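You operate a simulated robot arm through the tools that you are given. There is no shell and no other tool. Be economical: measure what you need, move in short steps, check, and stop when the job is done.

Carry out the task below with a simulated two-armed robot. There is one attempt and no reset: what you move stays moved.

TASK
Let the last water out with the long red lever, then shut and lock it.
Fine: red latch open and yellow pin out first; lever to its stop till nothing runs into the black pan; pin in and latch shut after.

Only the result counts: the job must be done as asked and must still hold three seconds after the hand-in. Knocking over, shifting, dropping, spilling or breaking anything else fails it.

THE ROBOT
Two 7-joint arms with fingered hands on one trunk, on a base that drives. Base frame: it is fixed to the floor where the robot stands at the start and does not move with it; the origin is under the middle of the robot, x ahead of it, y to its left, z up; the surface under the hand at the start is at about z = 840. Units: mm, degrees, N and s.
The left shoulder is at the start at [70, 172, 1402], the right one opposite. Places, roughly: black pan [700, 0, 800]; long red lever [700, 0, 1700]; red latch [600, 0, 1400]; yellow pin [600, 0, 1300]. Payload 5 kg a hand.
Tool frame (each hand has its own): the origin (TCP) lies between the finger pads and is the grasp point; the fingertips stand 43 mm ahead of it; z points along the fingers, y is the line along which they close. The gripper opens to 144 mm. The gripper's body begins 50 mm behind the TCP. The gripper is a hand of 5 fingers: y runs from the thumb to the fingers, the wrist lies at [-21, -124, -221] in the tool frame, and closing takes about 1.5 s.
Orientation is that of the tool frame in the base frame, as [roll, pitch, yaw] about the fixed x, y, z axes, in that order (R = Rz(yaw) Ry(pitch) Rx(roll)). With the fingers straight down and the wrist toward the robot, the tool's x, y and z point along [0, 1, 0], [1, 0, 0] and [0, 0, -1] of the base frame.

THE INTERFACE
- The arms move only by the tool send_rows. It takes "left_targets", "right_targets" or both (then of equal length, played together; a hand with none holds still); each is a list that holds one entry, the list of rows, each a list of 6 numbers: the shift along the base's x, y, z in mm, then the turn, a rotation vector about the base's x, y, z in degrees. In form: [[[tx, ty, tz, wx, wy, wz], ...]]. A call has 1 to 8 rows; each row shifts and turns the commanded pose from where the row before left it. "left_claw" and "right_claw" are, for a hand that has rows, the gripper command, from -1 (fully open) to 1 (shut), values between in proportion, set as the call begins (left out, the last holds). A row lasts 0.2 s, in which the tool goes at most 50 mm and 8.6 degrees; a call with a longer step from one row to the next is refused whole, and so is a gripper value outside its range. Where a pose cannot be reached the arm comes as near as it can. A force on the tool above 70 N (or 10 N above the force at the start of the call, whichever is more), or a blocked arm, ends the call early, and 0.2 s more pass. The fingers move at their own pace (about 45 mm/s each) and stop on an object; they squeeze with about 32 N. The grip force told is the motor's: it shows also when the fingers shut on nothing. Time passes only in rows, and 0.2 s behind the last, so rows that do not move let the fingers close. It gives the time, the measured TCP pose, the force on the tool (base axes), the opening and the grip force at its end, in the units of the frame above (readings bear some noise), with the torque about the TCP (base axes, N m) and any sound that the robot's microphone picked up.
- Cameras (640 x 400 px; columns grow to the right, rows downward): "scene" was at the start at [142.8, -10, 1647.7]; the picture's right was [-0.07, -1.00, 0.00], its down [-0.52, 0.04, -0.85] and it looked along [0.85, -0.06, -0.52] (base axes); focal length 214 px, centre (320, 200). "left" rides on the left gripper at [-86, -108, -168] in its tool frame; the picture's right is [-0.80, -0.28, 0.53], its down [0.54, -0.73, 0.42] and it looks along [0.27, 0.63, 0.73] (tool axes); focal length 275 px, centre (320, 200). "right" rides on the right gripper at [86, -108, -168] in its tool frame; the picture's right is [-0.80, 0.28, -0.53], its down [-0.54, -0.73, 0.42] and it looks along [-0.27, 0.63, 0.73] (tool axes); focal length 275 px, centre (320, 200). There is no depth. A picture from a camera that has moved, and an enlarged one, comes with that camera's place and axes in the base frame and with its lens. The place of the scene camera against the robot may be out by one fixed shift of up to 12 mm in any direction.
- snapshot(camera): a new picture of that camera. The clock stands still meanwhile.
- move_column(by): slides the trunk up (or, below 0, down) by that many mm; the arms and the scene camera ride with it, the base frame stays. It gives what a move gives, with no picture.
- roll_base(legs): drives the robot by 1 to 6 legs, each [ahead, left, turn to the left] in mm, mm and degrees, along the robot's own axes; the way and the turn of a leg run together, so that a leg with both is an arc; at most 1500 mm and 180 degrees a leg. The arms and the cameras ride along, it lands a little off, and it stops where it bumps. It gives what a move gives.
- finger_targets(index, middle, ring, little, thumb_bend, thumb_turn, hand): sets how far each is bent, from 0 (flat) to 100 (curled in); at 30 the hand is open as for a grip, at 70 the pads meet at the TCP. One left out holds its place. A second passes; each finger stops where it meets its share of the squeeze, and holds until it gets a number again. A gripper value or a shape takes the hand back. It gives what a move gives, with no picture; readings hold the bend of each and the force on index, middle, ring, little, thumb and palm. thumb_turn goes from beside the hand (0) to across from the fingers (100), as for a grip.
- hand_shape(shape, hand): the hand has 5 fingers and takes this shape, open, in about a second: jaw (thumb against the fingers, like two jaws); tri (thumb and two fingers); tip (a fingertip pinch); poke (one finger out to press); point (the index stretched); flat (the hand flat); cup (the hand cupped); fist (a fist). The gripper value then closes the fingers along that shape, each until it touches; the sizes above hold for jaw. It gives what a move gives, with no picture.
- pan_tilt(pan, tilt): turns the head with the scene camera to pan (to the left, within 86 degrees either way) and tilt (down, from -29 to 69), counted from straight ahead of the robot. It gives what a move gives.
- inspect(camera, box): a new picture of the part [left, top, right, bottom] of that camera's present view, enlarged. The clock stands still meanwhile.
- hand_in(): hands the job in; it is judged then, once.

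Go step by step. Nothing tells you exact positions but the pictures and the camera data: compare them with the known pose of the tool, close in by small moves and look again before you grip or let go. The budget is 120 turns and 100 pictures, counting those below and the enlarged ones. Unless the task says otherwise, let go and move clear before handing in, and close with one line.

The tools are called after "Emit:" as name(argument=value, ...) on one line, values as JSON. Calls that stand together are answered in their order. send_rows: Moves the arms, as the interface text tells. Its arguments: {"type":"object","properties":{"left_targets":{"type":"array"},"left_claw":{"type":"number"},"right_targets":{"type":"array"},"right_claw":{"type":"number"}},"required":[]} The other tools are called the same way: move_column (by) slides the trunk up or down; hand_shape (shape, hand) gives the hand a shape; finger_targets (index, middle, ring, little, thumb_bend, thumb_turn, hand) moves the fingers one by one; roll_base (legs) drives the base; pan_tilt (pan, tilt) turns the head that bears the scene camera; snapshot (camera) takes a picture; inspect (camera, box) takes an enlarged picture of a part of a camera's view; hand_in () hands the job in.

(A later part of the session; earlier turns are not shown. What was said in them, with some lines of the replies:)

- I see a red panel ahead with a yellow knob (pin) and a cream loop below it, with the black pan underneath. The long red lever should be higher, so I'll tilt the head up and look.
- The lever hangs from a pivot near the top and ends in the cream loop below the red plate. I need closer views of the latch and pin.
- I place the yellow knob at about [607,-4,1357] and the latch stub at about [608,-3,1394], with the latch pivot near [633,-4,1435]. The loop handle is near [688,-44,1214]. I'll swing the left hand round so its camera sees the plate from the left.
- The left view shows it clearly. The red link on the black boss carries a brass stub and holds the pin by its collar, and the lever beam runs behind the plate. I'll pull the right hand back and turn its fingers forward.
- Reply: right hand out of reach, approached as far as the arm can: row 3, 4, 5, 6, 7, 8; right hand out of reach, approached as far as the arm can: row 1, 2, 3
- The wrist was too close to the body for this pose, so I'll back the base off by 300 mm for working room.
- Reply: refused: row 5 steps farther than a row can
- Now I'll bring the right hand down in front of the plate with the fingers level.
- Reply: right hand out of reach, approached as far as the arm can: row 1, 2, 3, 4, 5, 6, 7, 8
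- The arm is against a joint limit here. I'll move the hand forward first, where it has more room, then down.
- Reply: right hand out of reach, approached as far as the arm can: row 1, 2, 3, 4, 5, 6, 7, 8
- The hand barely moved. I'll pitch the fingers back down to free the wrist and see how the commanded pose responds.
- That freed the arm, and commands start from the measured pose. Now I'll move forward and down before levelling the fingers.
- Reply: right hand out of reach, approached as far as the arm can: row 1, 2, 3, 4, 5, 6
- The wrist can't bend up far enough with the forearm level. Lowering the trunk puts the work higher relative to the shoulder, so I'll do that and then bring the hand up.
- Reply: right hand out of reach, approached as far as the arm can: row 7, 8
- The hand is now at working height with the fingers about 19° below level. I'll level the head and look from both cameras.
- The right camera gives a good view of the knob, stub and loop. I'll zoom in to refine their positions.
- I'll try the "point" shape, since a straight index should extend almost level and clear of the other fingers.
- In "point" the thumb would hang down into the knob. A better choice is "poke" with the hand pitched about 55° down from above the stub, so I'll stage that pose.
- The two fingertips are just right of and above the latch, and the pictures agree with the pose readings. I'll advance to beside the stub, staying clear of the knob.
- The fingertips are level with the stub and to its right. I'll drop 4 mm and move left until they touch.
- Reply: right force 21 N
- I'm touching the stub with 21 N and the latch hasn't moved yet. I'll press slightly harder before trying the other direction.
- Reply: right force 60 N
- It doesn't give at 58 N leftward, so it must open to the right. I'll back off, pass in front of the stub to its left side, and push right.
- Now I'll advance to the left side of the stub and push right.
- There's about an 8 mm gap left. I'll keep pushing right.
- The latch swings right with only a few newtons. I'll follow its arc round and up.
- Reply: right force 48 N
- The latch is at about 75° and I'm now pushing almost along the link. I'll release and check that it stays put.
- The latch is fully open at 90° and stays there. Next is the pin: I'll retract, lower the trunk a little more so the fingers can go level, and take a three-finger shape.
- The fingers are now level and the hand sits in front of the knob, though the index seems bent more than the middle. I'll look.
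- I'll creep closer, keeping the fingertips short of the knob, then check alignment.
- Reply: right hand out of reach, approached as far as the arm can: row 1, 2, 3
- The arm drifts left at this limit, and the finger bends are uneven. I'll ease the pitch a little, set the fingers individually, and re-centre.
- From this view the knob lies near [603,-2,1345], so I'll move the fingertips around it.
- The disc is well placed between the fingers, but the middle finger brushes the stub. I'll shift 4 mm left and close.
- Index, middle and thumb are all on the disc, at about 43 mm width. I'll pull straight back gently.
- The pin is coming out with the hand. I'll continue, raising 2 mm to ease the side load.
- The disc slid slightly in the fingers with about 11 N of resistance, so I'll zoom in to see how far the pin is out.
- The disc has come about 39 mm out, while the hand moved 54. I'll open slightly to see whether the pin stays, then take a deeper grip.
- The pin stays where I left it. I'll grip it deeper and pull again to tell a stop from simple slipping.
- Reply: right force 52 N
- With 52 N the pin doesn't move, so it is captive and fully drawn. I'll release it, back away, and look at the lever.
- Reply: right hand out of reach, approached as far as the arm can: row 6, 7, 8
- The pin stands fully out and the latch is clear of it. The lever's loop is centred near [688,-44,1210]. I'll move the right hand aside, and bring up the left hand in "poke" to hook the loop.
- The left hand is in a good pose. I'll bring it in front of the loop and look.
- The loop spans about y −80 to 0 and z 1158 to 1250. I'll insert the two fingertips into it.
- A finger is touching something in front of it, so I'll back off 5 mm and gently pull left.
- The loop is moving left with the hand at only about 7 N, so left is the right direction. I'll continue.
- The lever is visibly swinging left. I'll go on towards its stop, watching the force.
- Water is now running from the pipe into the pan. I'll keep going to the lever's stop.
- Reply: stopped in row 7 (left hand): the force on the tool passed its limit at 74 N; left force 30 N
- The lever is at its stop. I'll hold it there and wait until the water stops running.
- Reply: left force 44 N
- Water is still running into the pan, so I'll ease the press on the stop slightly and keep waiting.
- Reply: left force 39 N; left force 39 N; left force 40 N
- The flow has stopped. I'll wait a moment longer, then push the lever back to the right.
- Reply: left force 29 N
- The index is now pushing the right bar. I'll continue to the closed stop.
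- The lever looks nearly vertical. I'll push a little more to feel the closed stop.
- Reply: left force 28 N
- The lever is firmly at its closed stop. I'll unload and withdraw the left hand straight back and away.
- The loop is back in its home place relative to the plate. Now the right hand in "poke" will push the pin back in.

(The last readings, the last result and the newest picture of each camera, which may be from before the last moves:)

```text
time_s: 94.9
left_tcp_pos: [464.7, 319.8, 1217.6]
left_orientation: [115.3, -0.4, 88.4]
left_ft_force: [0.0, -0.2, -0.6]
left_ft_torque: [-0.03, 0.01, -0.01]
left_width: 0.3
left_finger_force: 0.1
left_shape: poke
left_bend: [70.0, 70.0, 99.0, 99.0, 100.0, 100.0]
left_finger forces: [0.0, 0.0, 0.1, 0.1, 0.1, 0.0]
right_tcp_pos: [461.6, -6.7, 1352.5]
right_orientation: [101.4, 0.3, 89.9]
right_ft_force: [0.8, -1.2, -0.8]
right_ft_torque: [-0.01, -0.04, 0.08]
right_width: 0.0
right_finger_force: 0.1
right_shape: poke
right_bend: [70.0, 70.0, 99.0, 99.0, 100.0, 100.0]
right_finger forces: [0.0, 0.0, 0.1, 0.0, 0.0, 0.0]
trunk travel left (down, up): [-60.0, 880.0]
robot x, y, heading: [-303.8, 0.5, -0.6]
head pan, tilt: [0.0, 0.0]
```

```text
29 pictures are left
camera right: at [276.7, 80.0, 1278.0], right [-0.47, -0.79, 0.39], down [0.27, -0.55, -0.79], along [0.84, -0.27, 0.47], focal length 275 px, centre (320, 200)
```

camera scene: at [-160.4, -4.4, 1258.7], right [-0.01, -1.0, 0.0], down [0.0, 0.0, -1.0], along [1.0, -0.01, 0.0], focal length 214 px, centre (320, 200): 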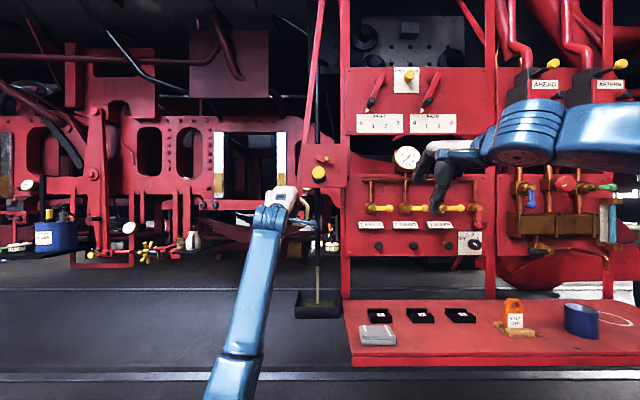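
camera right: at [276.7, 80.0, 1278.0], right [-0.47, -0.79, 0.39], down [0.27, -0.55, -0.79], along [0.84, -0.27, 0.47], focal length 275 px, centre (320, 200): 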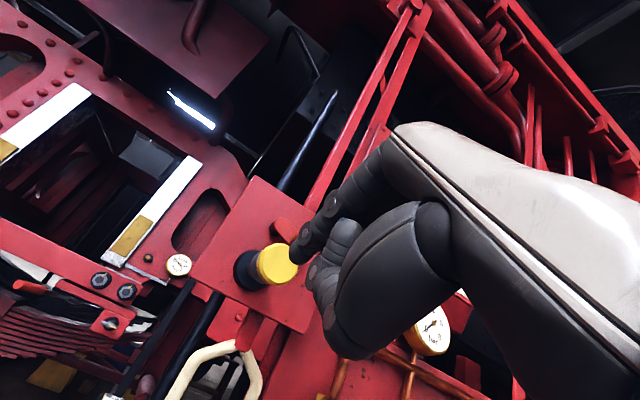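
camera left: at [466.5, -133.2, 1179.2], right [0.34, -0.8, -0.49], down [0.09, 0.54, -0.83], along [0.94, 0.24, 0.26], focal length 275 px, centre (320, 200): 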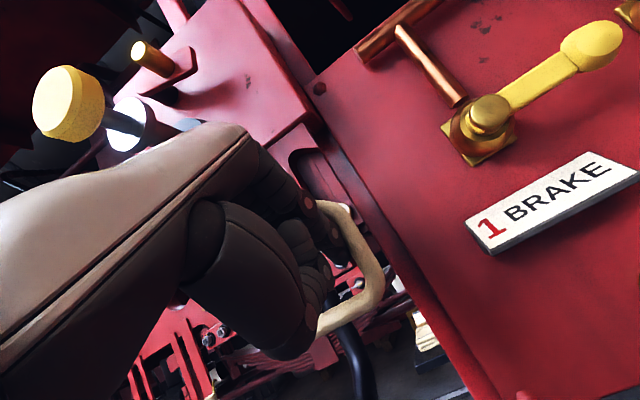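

The hand is lined up on the knob. I'll push it straight in.

Emit:
send_rows(right_targets=[[[20, 0, 0, 0, 0, 0], [20, 0, 0, 0, 0, 0], [10, 0, 0, 0, 0, 0], [8, 0, 0, 0, 0, 0], [8, 0, 0, 0, 0, 0], [0, 0, 0, 0, 0, 0]]])

Emit:
inspect(camera="right", box=[200, 150, 360, 330])

```text
time_s: 96.3
left_tcp_pos: [465.2, 320.8, 1218.0]
left_orientation: [115.2, -0.3, 88.6]
left_ft_force: [0.0, -0.4, 0.5]
left_ft_torque: [-0.01, -0.01, -0.01]
left_width: 0.0
left_finger_force: 0.0
left_shape: poke
left_bend: [70.0, 70.0, 99.0, 99.0, 100.0, 100.0]
left_finger forces: [0.0, 0.1, 0.1, 0.0, 0.0, 0.0]
right_tcp_pos: [526.7, -4.1, 1352.2]
right_orientation: [101.4, 0.3, 90.0]
right_ft_force: [-2.9, 0.2, 0.7]
right_ft_torque: [0.03, -0.04, -0.02]
right_width: 0.1
right_finger_force: 0.2
right_shape: poke
right_bend: [70.0, 70.0, 99.0, 99.0, 100.0, 100.0]
right_finger forces: [1.3, 0.1, 0.1, 0.1, 0.0, 0.1]
trunk travel left (down, up): [-60.0, 880.0]
robot x, y, heading: [-298.4, -2.2, -0.6]
head pan, tilt: [0.0, 0.0]
```

```text
2.22 times, centred on (280, 240) of right
camera zoom: at [341.3, 82.7, 1277.9], right [-0.47, -0.79, 0.39], down [0.27, -0.55, -0.79], along [0.84, -0.26, 0.47], focal length 612 px, centre (409, 111)
```

zoom: 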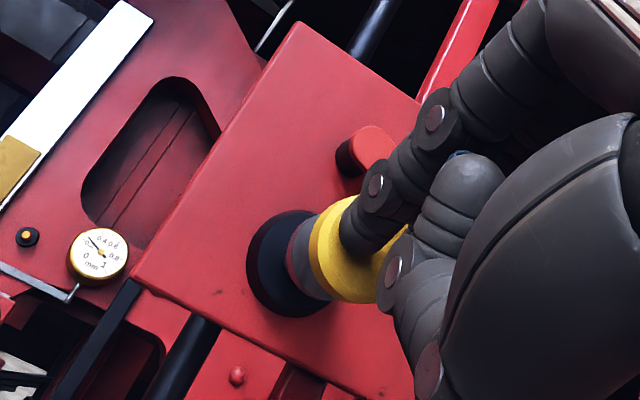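

The fingertip is on the disc and the pin is starting to slide in. I'll continue until it seats.

Emit:
send_rows(right_targets=[[[6, 0, 0, 0, 0, 0], [6, 0, 0, 0, 0, 0], [6, 0, 0, 0, 0, 0], [5, 0, 0, 0, 0, 0], [5, 0, 0, 0, 0, 0], [4, 0, 0, 0, 0, 0], [4, 0, 0, 0, 0, 0], [0, 0, 0, 0, 0, 0]]])

Emit:
inspect(camera="right", box=[200, 150, 360, 330])

```text
time_s: 98.1
left_tcp_pos: [463.0, 319.4, 1219.4]
left_orientation: [115.0, -0.4, 88.6]
left_ft_force: [-1.7, 0.0, 0.2]
left_ft_torque: [-0.01, 0.0, 0.01]
left_width: 0.0
left_finger_force: 0.0
left_shape: poke
left_bend: [70.0, 70.0, 99.0, 99.0, 100.0, 100.0]
left_finger forces: [0.1, 0.1, 0.0, 0.0, 0.1, 0.0]
right_tcp_pos: [561.5, -3.4, 1354.5]
right_orientation: [101.4, 0.3, 90.1]
right_ft_force: [-22.1, -1.6, -5.8]
right_ft_torque: [-0.04, 0.34, 0.01]
right_width: 0.0
right_finger_force: 0.0
right_shape: poke
right_bend: [70.0, 70.0, 99.0, 99.0, 100.0, 100.0]
right_finger forces: [18.7, 2.9, 0.1, 0.0, 0.0, 0.0]
trunk travel left (down, up): [-60.0, 880.0]
robot x, y, heading: [-304.3, -1.0, -0.7]
head pan, tilt: [0.0, 0.0]
```

```text
2.22 times, centred on (280, 240) of right
camera zoom: at [374.4, 83.2, 1280.7], right [-0.47, -0.8, 0.39], down [0.27, -0.55, -0.79], along [0.84, -0.26, 0.47], focal length 612 px, centre (409, 111)
```

zoom: 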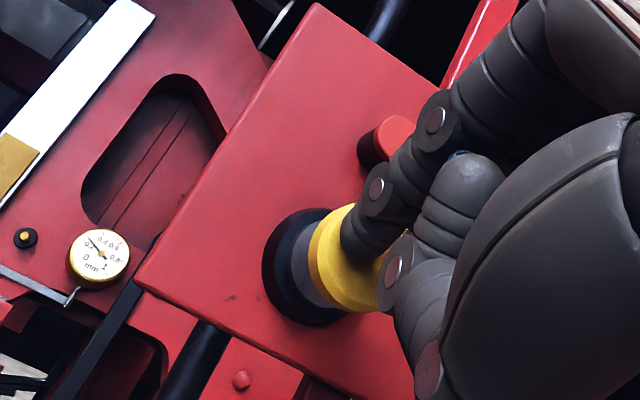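

There's 22 N of resistance, so it looks nearly seated. I'll push a bit more to confirm, then back off and check.

Emit:
send_rows(right_targets=[[[4, 0, 0, 0, 0, 0], [4, 0, 0, 0, 0, 0], [0, 0, 0, 0, 0, 0]]])

Emit:
send_rows(right_targets=[[[-20, 0, 0, 0, 0, 0], [-30, 0, 0, 0, 0, 0], [-30, 0, 0, 0, 0, 0], [-20, 0, 0, 0, 0, 0], [0, 0, 0, 0, 0, 0]]])

Emit:
snapshot(camera="right")

```text
time_s: 98.9
left_tcp_pos: [458.3, 321.6, 1222.2]
left_orientation: [115.0, -0.3, 88.7]
left_ft_force: [0.0, 0.0, 0.8]
left_ft_torque: [-0.03, -0.02, -0.03]
left_width: 0.0
left_finger_force: 0.0
left_shape: poke
left_bend: [70.0, 70.0, 99.0, 99.0, 100.0, 100.0]
left_finger forces: [0.0, 0.1, 0.0, 0.1, 0.0, 0.0]
right_tcp_pos: [562.9, -0.7, 1357.8]
right_orientation: [101.0, 0.4, 90.3]
right_ft_force: [-51.5, 3.4, -6.5]
right_ft_torque: [0.1, 0.8, 0.04]
right_width: 0.1
right_finger_force: 0.0
right_shape: poke
right_bend: [70.0, 70.0, 99.0, 99.0, 100.0, 100.0]
right_finger forces: [34.2, 16.8, 0.1, 0.1, 0.0, 0.0]
trunk travel left (down, up): [-60.0, 880.0]
robot x, y, heading: [-303.9, 0.9, -0.8]
head pan, tilt: [0.0, 0.0]
```

```text
time_s: 100.1
left_tcp_pos: [465.9, 320.7, 1217.6]
left_orientation: [115.1, -0.3, 88.4]
left_ft_force: [-0.3, -0.1, 0.6]
left_ft_torque: [-0.02, 0.0, 0.01]
left_width: 0.0
left_finger_force: 0.0
left_shape: poke
left_bend: [70.0, 70.0, 99.0, 99.0, 100.0, 100.0]
left_finger forces: [0.1, 0.0, 0.0, 0.0, 0.0, 0.2]
right_tcp_pos: [472.1, -3.6, 1353.0]
right_orientation: [101.3, 0.3, 90.0]
right_ft_force: [0.1, -0.1, -0.3]
right_ft_torque: [0.01, 0.0, 0.01]
right_width: 0.0
right_finger_force: 0.0
right_shape: poke
right_bend: [70.0, 70.0, 99.0, 99.0, 100.0, 100.0]
right_finger forces: [0.0, 0.1, 0.0, 0.1, 0.1, 0.1]
trunk travel left (down, up): [-60.0, 880.0]
robot x, y, heading: [-300.4, -0.2, -0.5]
head pan, tilt: [0.0, 0.0]
```

```text
26 pictures are left
camera right: at [286.3, 83.1, 1279.2], right [-0.47, -0.79, 0.39], down [0.27, -0.55, -0.79], along [0.84, -0.26, 0.47], focal length 275 px, centre (320, 200)
```

right: 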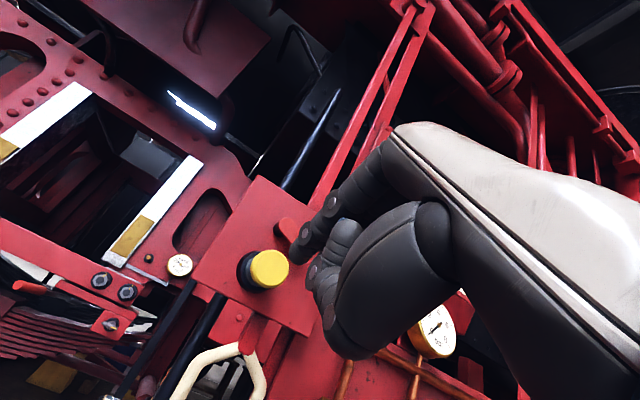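

The pin is seated, with 51 N on the stop. Now to close the latch I'll raise the trunk again, pitch the hand down as before, and come in from the upper right of the stub.

Emit:
send_rows(right_targets=[[[0, -15, 0, 0, 8.5, 0], [0, -15, 0, 0, 8.5, 0], [0, -15, 0, 0, 8.5, 0], [0, -15, 0, 0, 8.5, 0], [0, -10, 0, 0, 8.5, 0], [0, -10, 0, 0, 1.2, 0]]])

Emit:
move_column(by=120)

Emit:
inspect(camera="scene", box=[280, 150, 380, 240])

```text
time_s: 101.5
left_tcp_pos: [464.7, 319.8, 1219.1]
left_orientation: [115.2, -0.4, 88.6]
left_ft_force: [-0.1, 0.1, 0.7]
left_ft_torque: [0.04, 0.01, 0.04]
left_width: 0.0
left_finger_force: 0.1
left_shape: poke
left_bend: [70.0, 70.0, 99.0, 99.0, 100.0, 100.0]
left_finger forces: [0.0, 0.0, 0.1, 0.0, 0.0, 0.0]
right_tcp_pos: [471.8, -85.6, 1353.8]
right_orientation: [145.1, 0.1, 90.4]
right_ft_force: [-0.3, 1.0, 0.2]
right_ft_torque: [0.02, -0.04, 0.03]
right_width: 0.0
right_finger_force: 0.0
right_shape: poke
right_bend: [70.0, 70.0, 99.0, 99.0, 100.0, 100.0]
right_finger forces: [0.0, 0.1, 0.0, 0.0, 0.0, 0.0]
trunk travel left (down, up): [-60.0, 880.0]
robot x, y, heading: [-299.3, -1.5, -0.7]
head pan, tilt: [0.0, 0.0]
```

```text
time_s: 103.0
left_tcp_pos: [465.4, 320.7, 1336.3]
left_orientation: [115.3, -0.4, 88.4]
left_ft_force: [-0.2, -0.3, 1.1]
left_ft_torque: [0.02, -0.02, -0.03]
left_width: 0.0
left_finger_force: 0.1
left_shape: poke
left_bend: [70.0, 70.0, 99.0, 99.0, 100.0, 100.0]
left_finger forces: [0.0, 0.1, 0.1, 0.0, 0.1, 0.0]
right_tcp_pos: [472.3, -83.8, 1472.5]
right_orientation: [145.1, 0.2, 90.2]
right_ft_force: [0.4, 0.1, 0.4]
right_ft_torque: [0.0, 0.04, -0.01]
right_width: 0.0
right_finger_force: 0.1
right_shape: poke
right_bend: [70.0, 70.0, 99.0, 99.0, 100.0, 100.0]
right_finger forces: [0.0, 0.0, 0.1, 0.0, 0.0, 0.1]
trunk travel left (down, up): [-180.0, 760.0]
robot x, y, heading: [-303.2, -0.5, -0.6]
head pan, tilt: [0.0, 0.0]
```

```text
4.44 times, centred on (330, 195) of scene
camera zoom: at [-159.2, -5.2, 1378.4], right [-0.01, -1.0, 0.0], down [0.0, 0.0, -1.0], along [1.0, -0.01, 0.0], focal length 953 px, centre (276, 222)
```

zoom: 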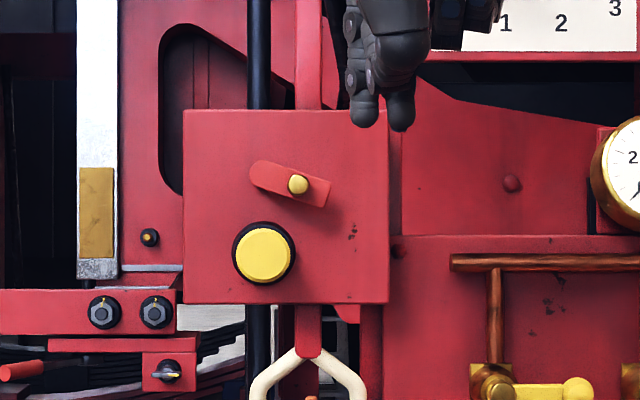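

The pin looks fully home and the latch stub is upper right of it. I'll bring the fingertips in above and right of the stub.

Emit:
send_rows(right_targets=[[[30, 4, -5, 0, 0, 0], [30, 4, -5, 0, 0, 0], [30, 4, -5, 0, 0, 0], [25, 0, -5, 0, 0, 0], [11, 0, 0, 0, 0, 0], [0, 0, 0, 0, 0, 0]]])

Emit:
inspect(camera="scene", box=[280, 150, 380, 240])

```text
time_s: 104.4
left_tcp_pos: [464.3, 320.9, 1337.4]
left_orientation: [115.2, -0.4, 88.6]
left_ft_force: [-0.6, 0.7, -0.2]
left_ft_torque: [0.02, 0.0, 0.01]
left_width: 0.1
left_finger_force: 0.0
left_shape: poke
left_bend: [70.0, 70.0, 99.0, 99.0, 100.0, 100.0]
left_finger forces: [0.1, 0.0, 0.0, 0.0, 0.0, 0.0]
right_tcp_pos: [599.0, -70.0, 1453.9]
right_orientation: [145.0, 0.2, 90.3]
right_ft_force: [-1.2, -0.4, -0.1]
right_ft_torque: [-0.02, 0.01, 0.0]
right_width: 0.1
right_finger_force: 0.0
right_shape: poke
right_bend: [70.0, 70.0, 99.0, 99.0, 100.0, 100.0]
right_finger forces: [0.1, 0.1, 0.0, 0.1, 0.0, 0.0]
trunk travel left (down, up): [-180.0, 760.0]
robot x, y, heading: [-299.1, 2.2, -0.8]
head pan, tilt: [0.0, 0.0]
```

```text
4.44 times, centred on (330, 195) of scene
camera zoom: at [-159.4, -5.2, 1378.6], right [-0.01, -1.0, 0.0], down [0.0, 0.0, -1.0], along [1.0, -0.01, 0.0], focal length 953 px, centre (276, 222)
```

zoom: 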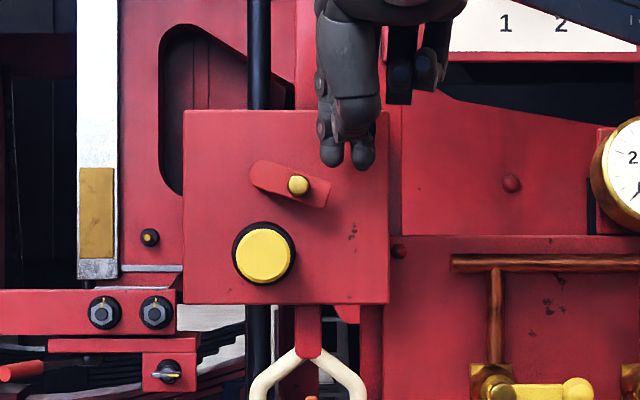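

The index tip is just up and right of the stub, so I'll sweep down and left along its arc.

Emit:
send_rows(right_targets=[[[0, 8, -6, 0, 0, 0], [0, 7, -6, 0, 0, 0], [0, 4, -6, 0, 0, 0], [0, 5, -6, 0, 0, 0], [0, 6, -5, 0, 0, 0], [0, 0, 0, 0, 0, 0]]])

Emit:
inspect(camera="scene", box=[280, 150, 380, 240])

```text
time_s: 105.8
left_tcp_pos: [464.3, 321.0, 1338.6]
left_orientation: [115.2, -0.4, 88.6]
left_ft_force: [0.7, 0.3, 0.6]
left_ft_torque: [-0.01, 0.01, -0.01]
left_width: 0.0
left_finger_force: 0.1
left_shape: poke
left_bend: [70.0, 70.0, 99.0, 99.0, 100.0, 100.0]
left_finger forces: [0.1, 0.0, 0.1, 0.0, 0.1, 0.0]
right_tcp_pos: [597.3, -42.0, 1423.6]
right_orientation: [145.1, 0.1, 90.1]
right_ft_force: [0.9, -0.1, -0.5]
right_ft_torque: [-0.02, 0.0, -0.02]
right_width: 0.1
right_finger_force: 0.1
right_shape: poke
right_bend: [70.0, 70.0, 99.0, 99.0, 100.0, 100.0]
right_finger forces: [0.9, 0.0, 0.0, 0.1, 0.1, 0.0]
trunk travel left (down, up): [-180.0, 760.0]
robot x, y, heading: [-300.3, 0.8, -0.9]
head pan, tilt: [0.0, 0.0]
```

```text
4.44 times, centred on (330, 195) of scene
camera zoom: at [-159.4, -5.3, 1378.6], right [-0.01, -1.0, 0.0], down [0.0, 0.0, -1.0], along [1.0, -0.01, 0.0], focal length 953 px, centre (276, 222)
```

zoom: 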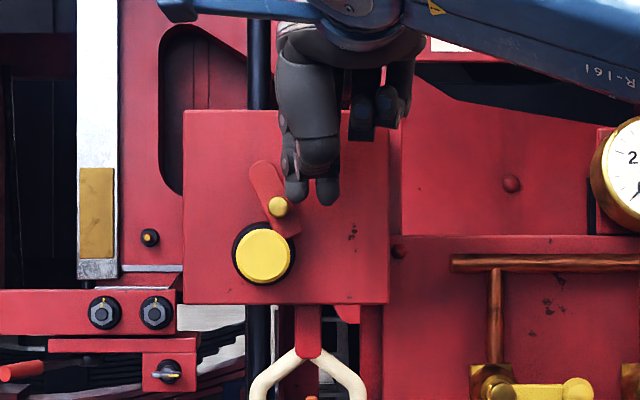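

The latch has swung down to about 25°. I'll drop a little and push left until it closes.

Emit:
send_rows(right_targets=[[[0, 1, -5, 0, 0, 0], [0, 4, -4, 0, 0, 0], [0, 5, -2, 0, 0, 0], [0, 5, 0, 0, 0, 0], [0, 5, 0, 0, 0, 0], [0, 0, 0, 0, 0, 0]]])

Emit:
inspect(camera="scene", box=[280, 150, 380, 240])

```text
time_s: 107.2
left_tcp_pos: [464.7, 315.7, 1337.6]
left_orientation: [115.3, -0.5, 88.3]
left_ft_force: [-0.4, 0.3, 0.3]
left_ft_torque: [-0.03, 0.0, 0.01]
left_width: 0.2
left_finger_force: 0.0
left_shape: poke
left_bend: [70.0, 70.0, 99.0, 99.0, 100.0, 100.0]
left_finger forces: [0.1, 0.1, 0.1, 0.1, 0.0, 0.0]
right_tcp_pos: [598.6, -30.2, 1413.7]
right_orientation: [145.1, -0.1, 90.0]
right_ft_force: [1.4, -23.3, 2.8]
right_ft_torque: [-0.69, -0.08, -0.59]
right_width: 0.0
right_finger_force: 0.0
right_shape: poke
right_bend: [70.0, 70.0, 99.0, 99.0, 100.0, 100.0]
right_finger forces: [23.7, 0.1, 0.0, 0.0, 0.1, 0.1]
trunk travel left (down, up): [-180.0, 760.0]
robot x, y, heading: [-305.9, -0.1, -1.0]
head pan, tilt: [0.0, 0.0]
```

```text
4.44 times, centred on (330, 195) of scene
camera zoom: at [-159.4, -9.8, 1378.6], right [-0.01, -1.0, 0.0], down [0.0, 0.0, -1.0], along [1.0, -0.01, 0.0], focal length 953 px, centre (276, 222)
```

zoom: 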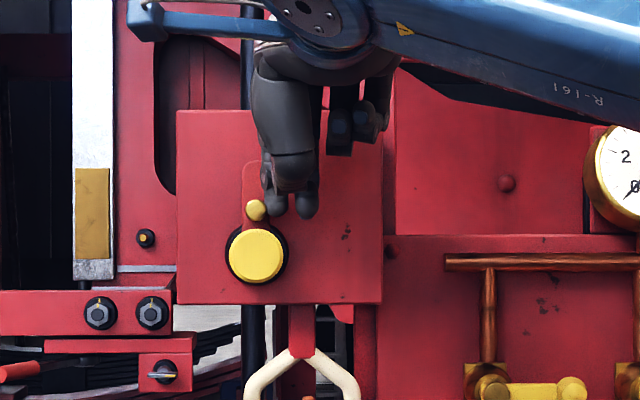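

The contact point and force match the original closed position, so the latch is shut. I'll back away to the right and check.

Emit:
send_rows(right_targets=[[[0, -8, 0, 0, 0, 0], [0, -12, 2, 0, 0, 0], [-30, -10, 5, 0, 0, 0], [-40, -10, 0, 0, 0, 0], [-40, -20, 0, 0, 0, 0], [-10, -40, 0, 0, 0, 0], [0, -40, 0, 0, 0, 0], [0, -40, 0, 0, 0, 0]]])

Emit:
inspect(camera="scene", box=[270, 140, 390, 260])

Emit:
snapshot(camera="right")

Emit:
snapshot(camera="scene")

```text
time_s: 109.0
left_tcp_pos: [464.0, 317.5, 1339.1]
left_orientation: [115.2, -0.4, 88.3]
left_ft_force: [-0.4, -0.5, -0.2]
left_ft_torque: [0.04, 0.04, 0.07]
left_width: 0.1
left_finger_force: 0.0
left_shape: poke
left_bend: [70.0, 70.0, 99.0, 99.0, 100.0, 100.0]
left_finger forces: [0.1, 0.0, 0.0, 0.1, 0.1, 0.0]
right_tcp_pos: [477.7, -201.9, 1418.7]
right_orientation: [145.1, 0.1, 90.3]
right_ft_force: [0.5, -0.3, 0.5]
right_ft_torque: [0.02, 0.01, 0.07]
right_width: 0.0
right_finger_force: 0.1
right_shape: poke
right_bend: [70.0, 70.0, 99.0, 99.0, 100.0, 100.0]
right_finger forces: [0.0, 0.0, 0.0, 0.1, 0.0, 0.1]
trunk travel left (down, up): [-180.0, 760.0]
robot x, y, heading: [-302.3, 0.8, -0.8]
head pan, tilt: [0.0, 0.0]
```

```text
3.33 times, centred on (330, 200) of scene
camera zoom: at [-159.7, -7.6, 1378.6], right [-0.01, -1.0, 0.0], down [0.0, 0.0, -1.0], along [1.0, -0.01, 0.0], focal length 715 px, centre (287, 200)
```

zoom: 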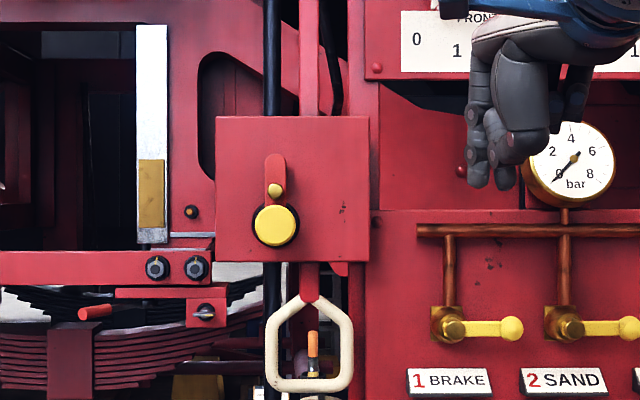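

```text
20 pictures are left
camera right: at [292.5, -116.4, 1493.5], right [-0.07, -0.8, 0.6], down [-0.35, -0.55, -0.76], along [0.93, -0.26, -0.24], focal length 275 px, centre (320, 200)
```

right: 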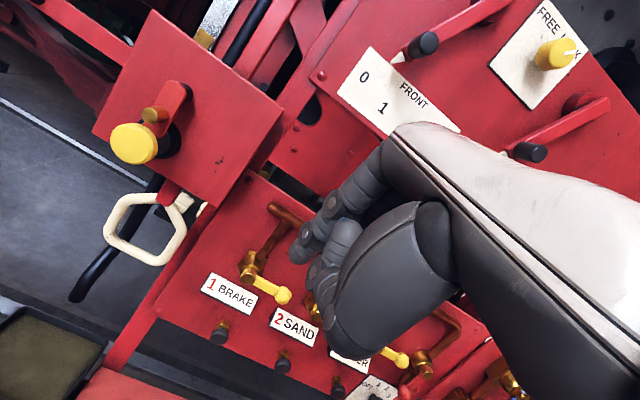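

```text
19 pictures are left
camera scene: at [-159.7, -7.6, 1378.6], right [-0.01, -1.0, 0.0], down [0.0, 0.0, -1.0], along [1.0, -0.01, 0.0], focal length 214 px, centre (320, 200)
```

scene: 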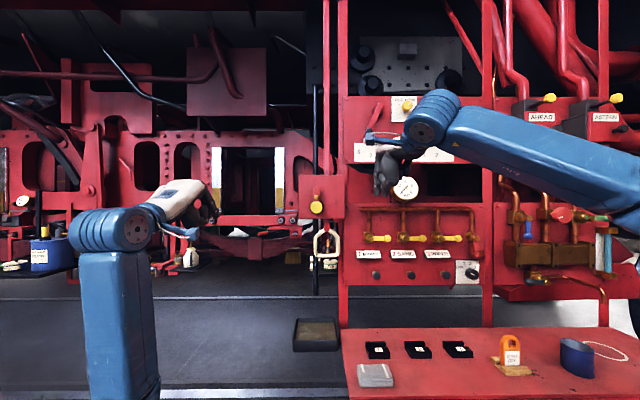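

All matches the start picture. I'll take one last zoom to verify the latch is fully vertical.

Emit:
inspect(camera="scene", box=[295, 170, 345, 220])

```text
8.00 times, centred on (320, 195) of scene
camera zoom: at [-159.7, -7.6, 1378.6], right [-0.01, -1.0, 0.0], down [0.0, 0.0, -1.0], along [1.0, -0.01, 0.0], focal length 1716 px, centre (320, 240)
```

zoom: 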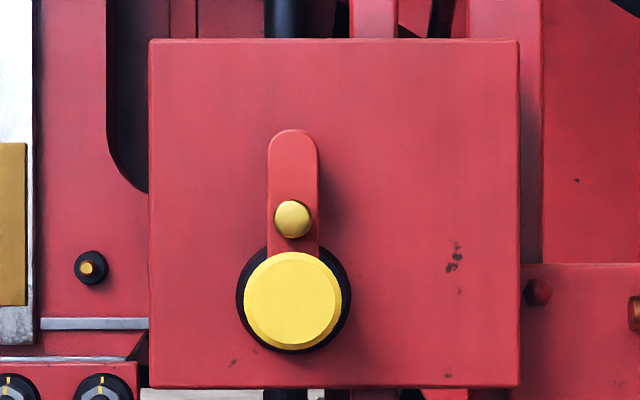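

The latch hangs straight down over the seated pin, the lever is home, nothing is running and both hands are clear. I'm handing in.

Emit:
hand_in()

```text
The job is handed in.
```

The last water is drained into the black pan, the long red lever is back at its closed stop, and it is locked with the yellow pin in and the red latch shut.
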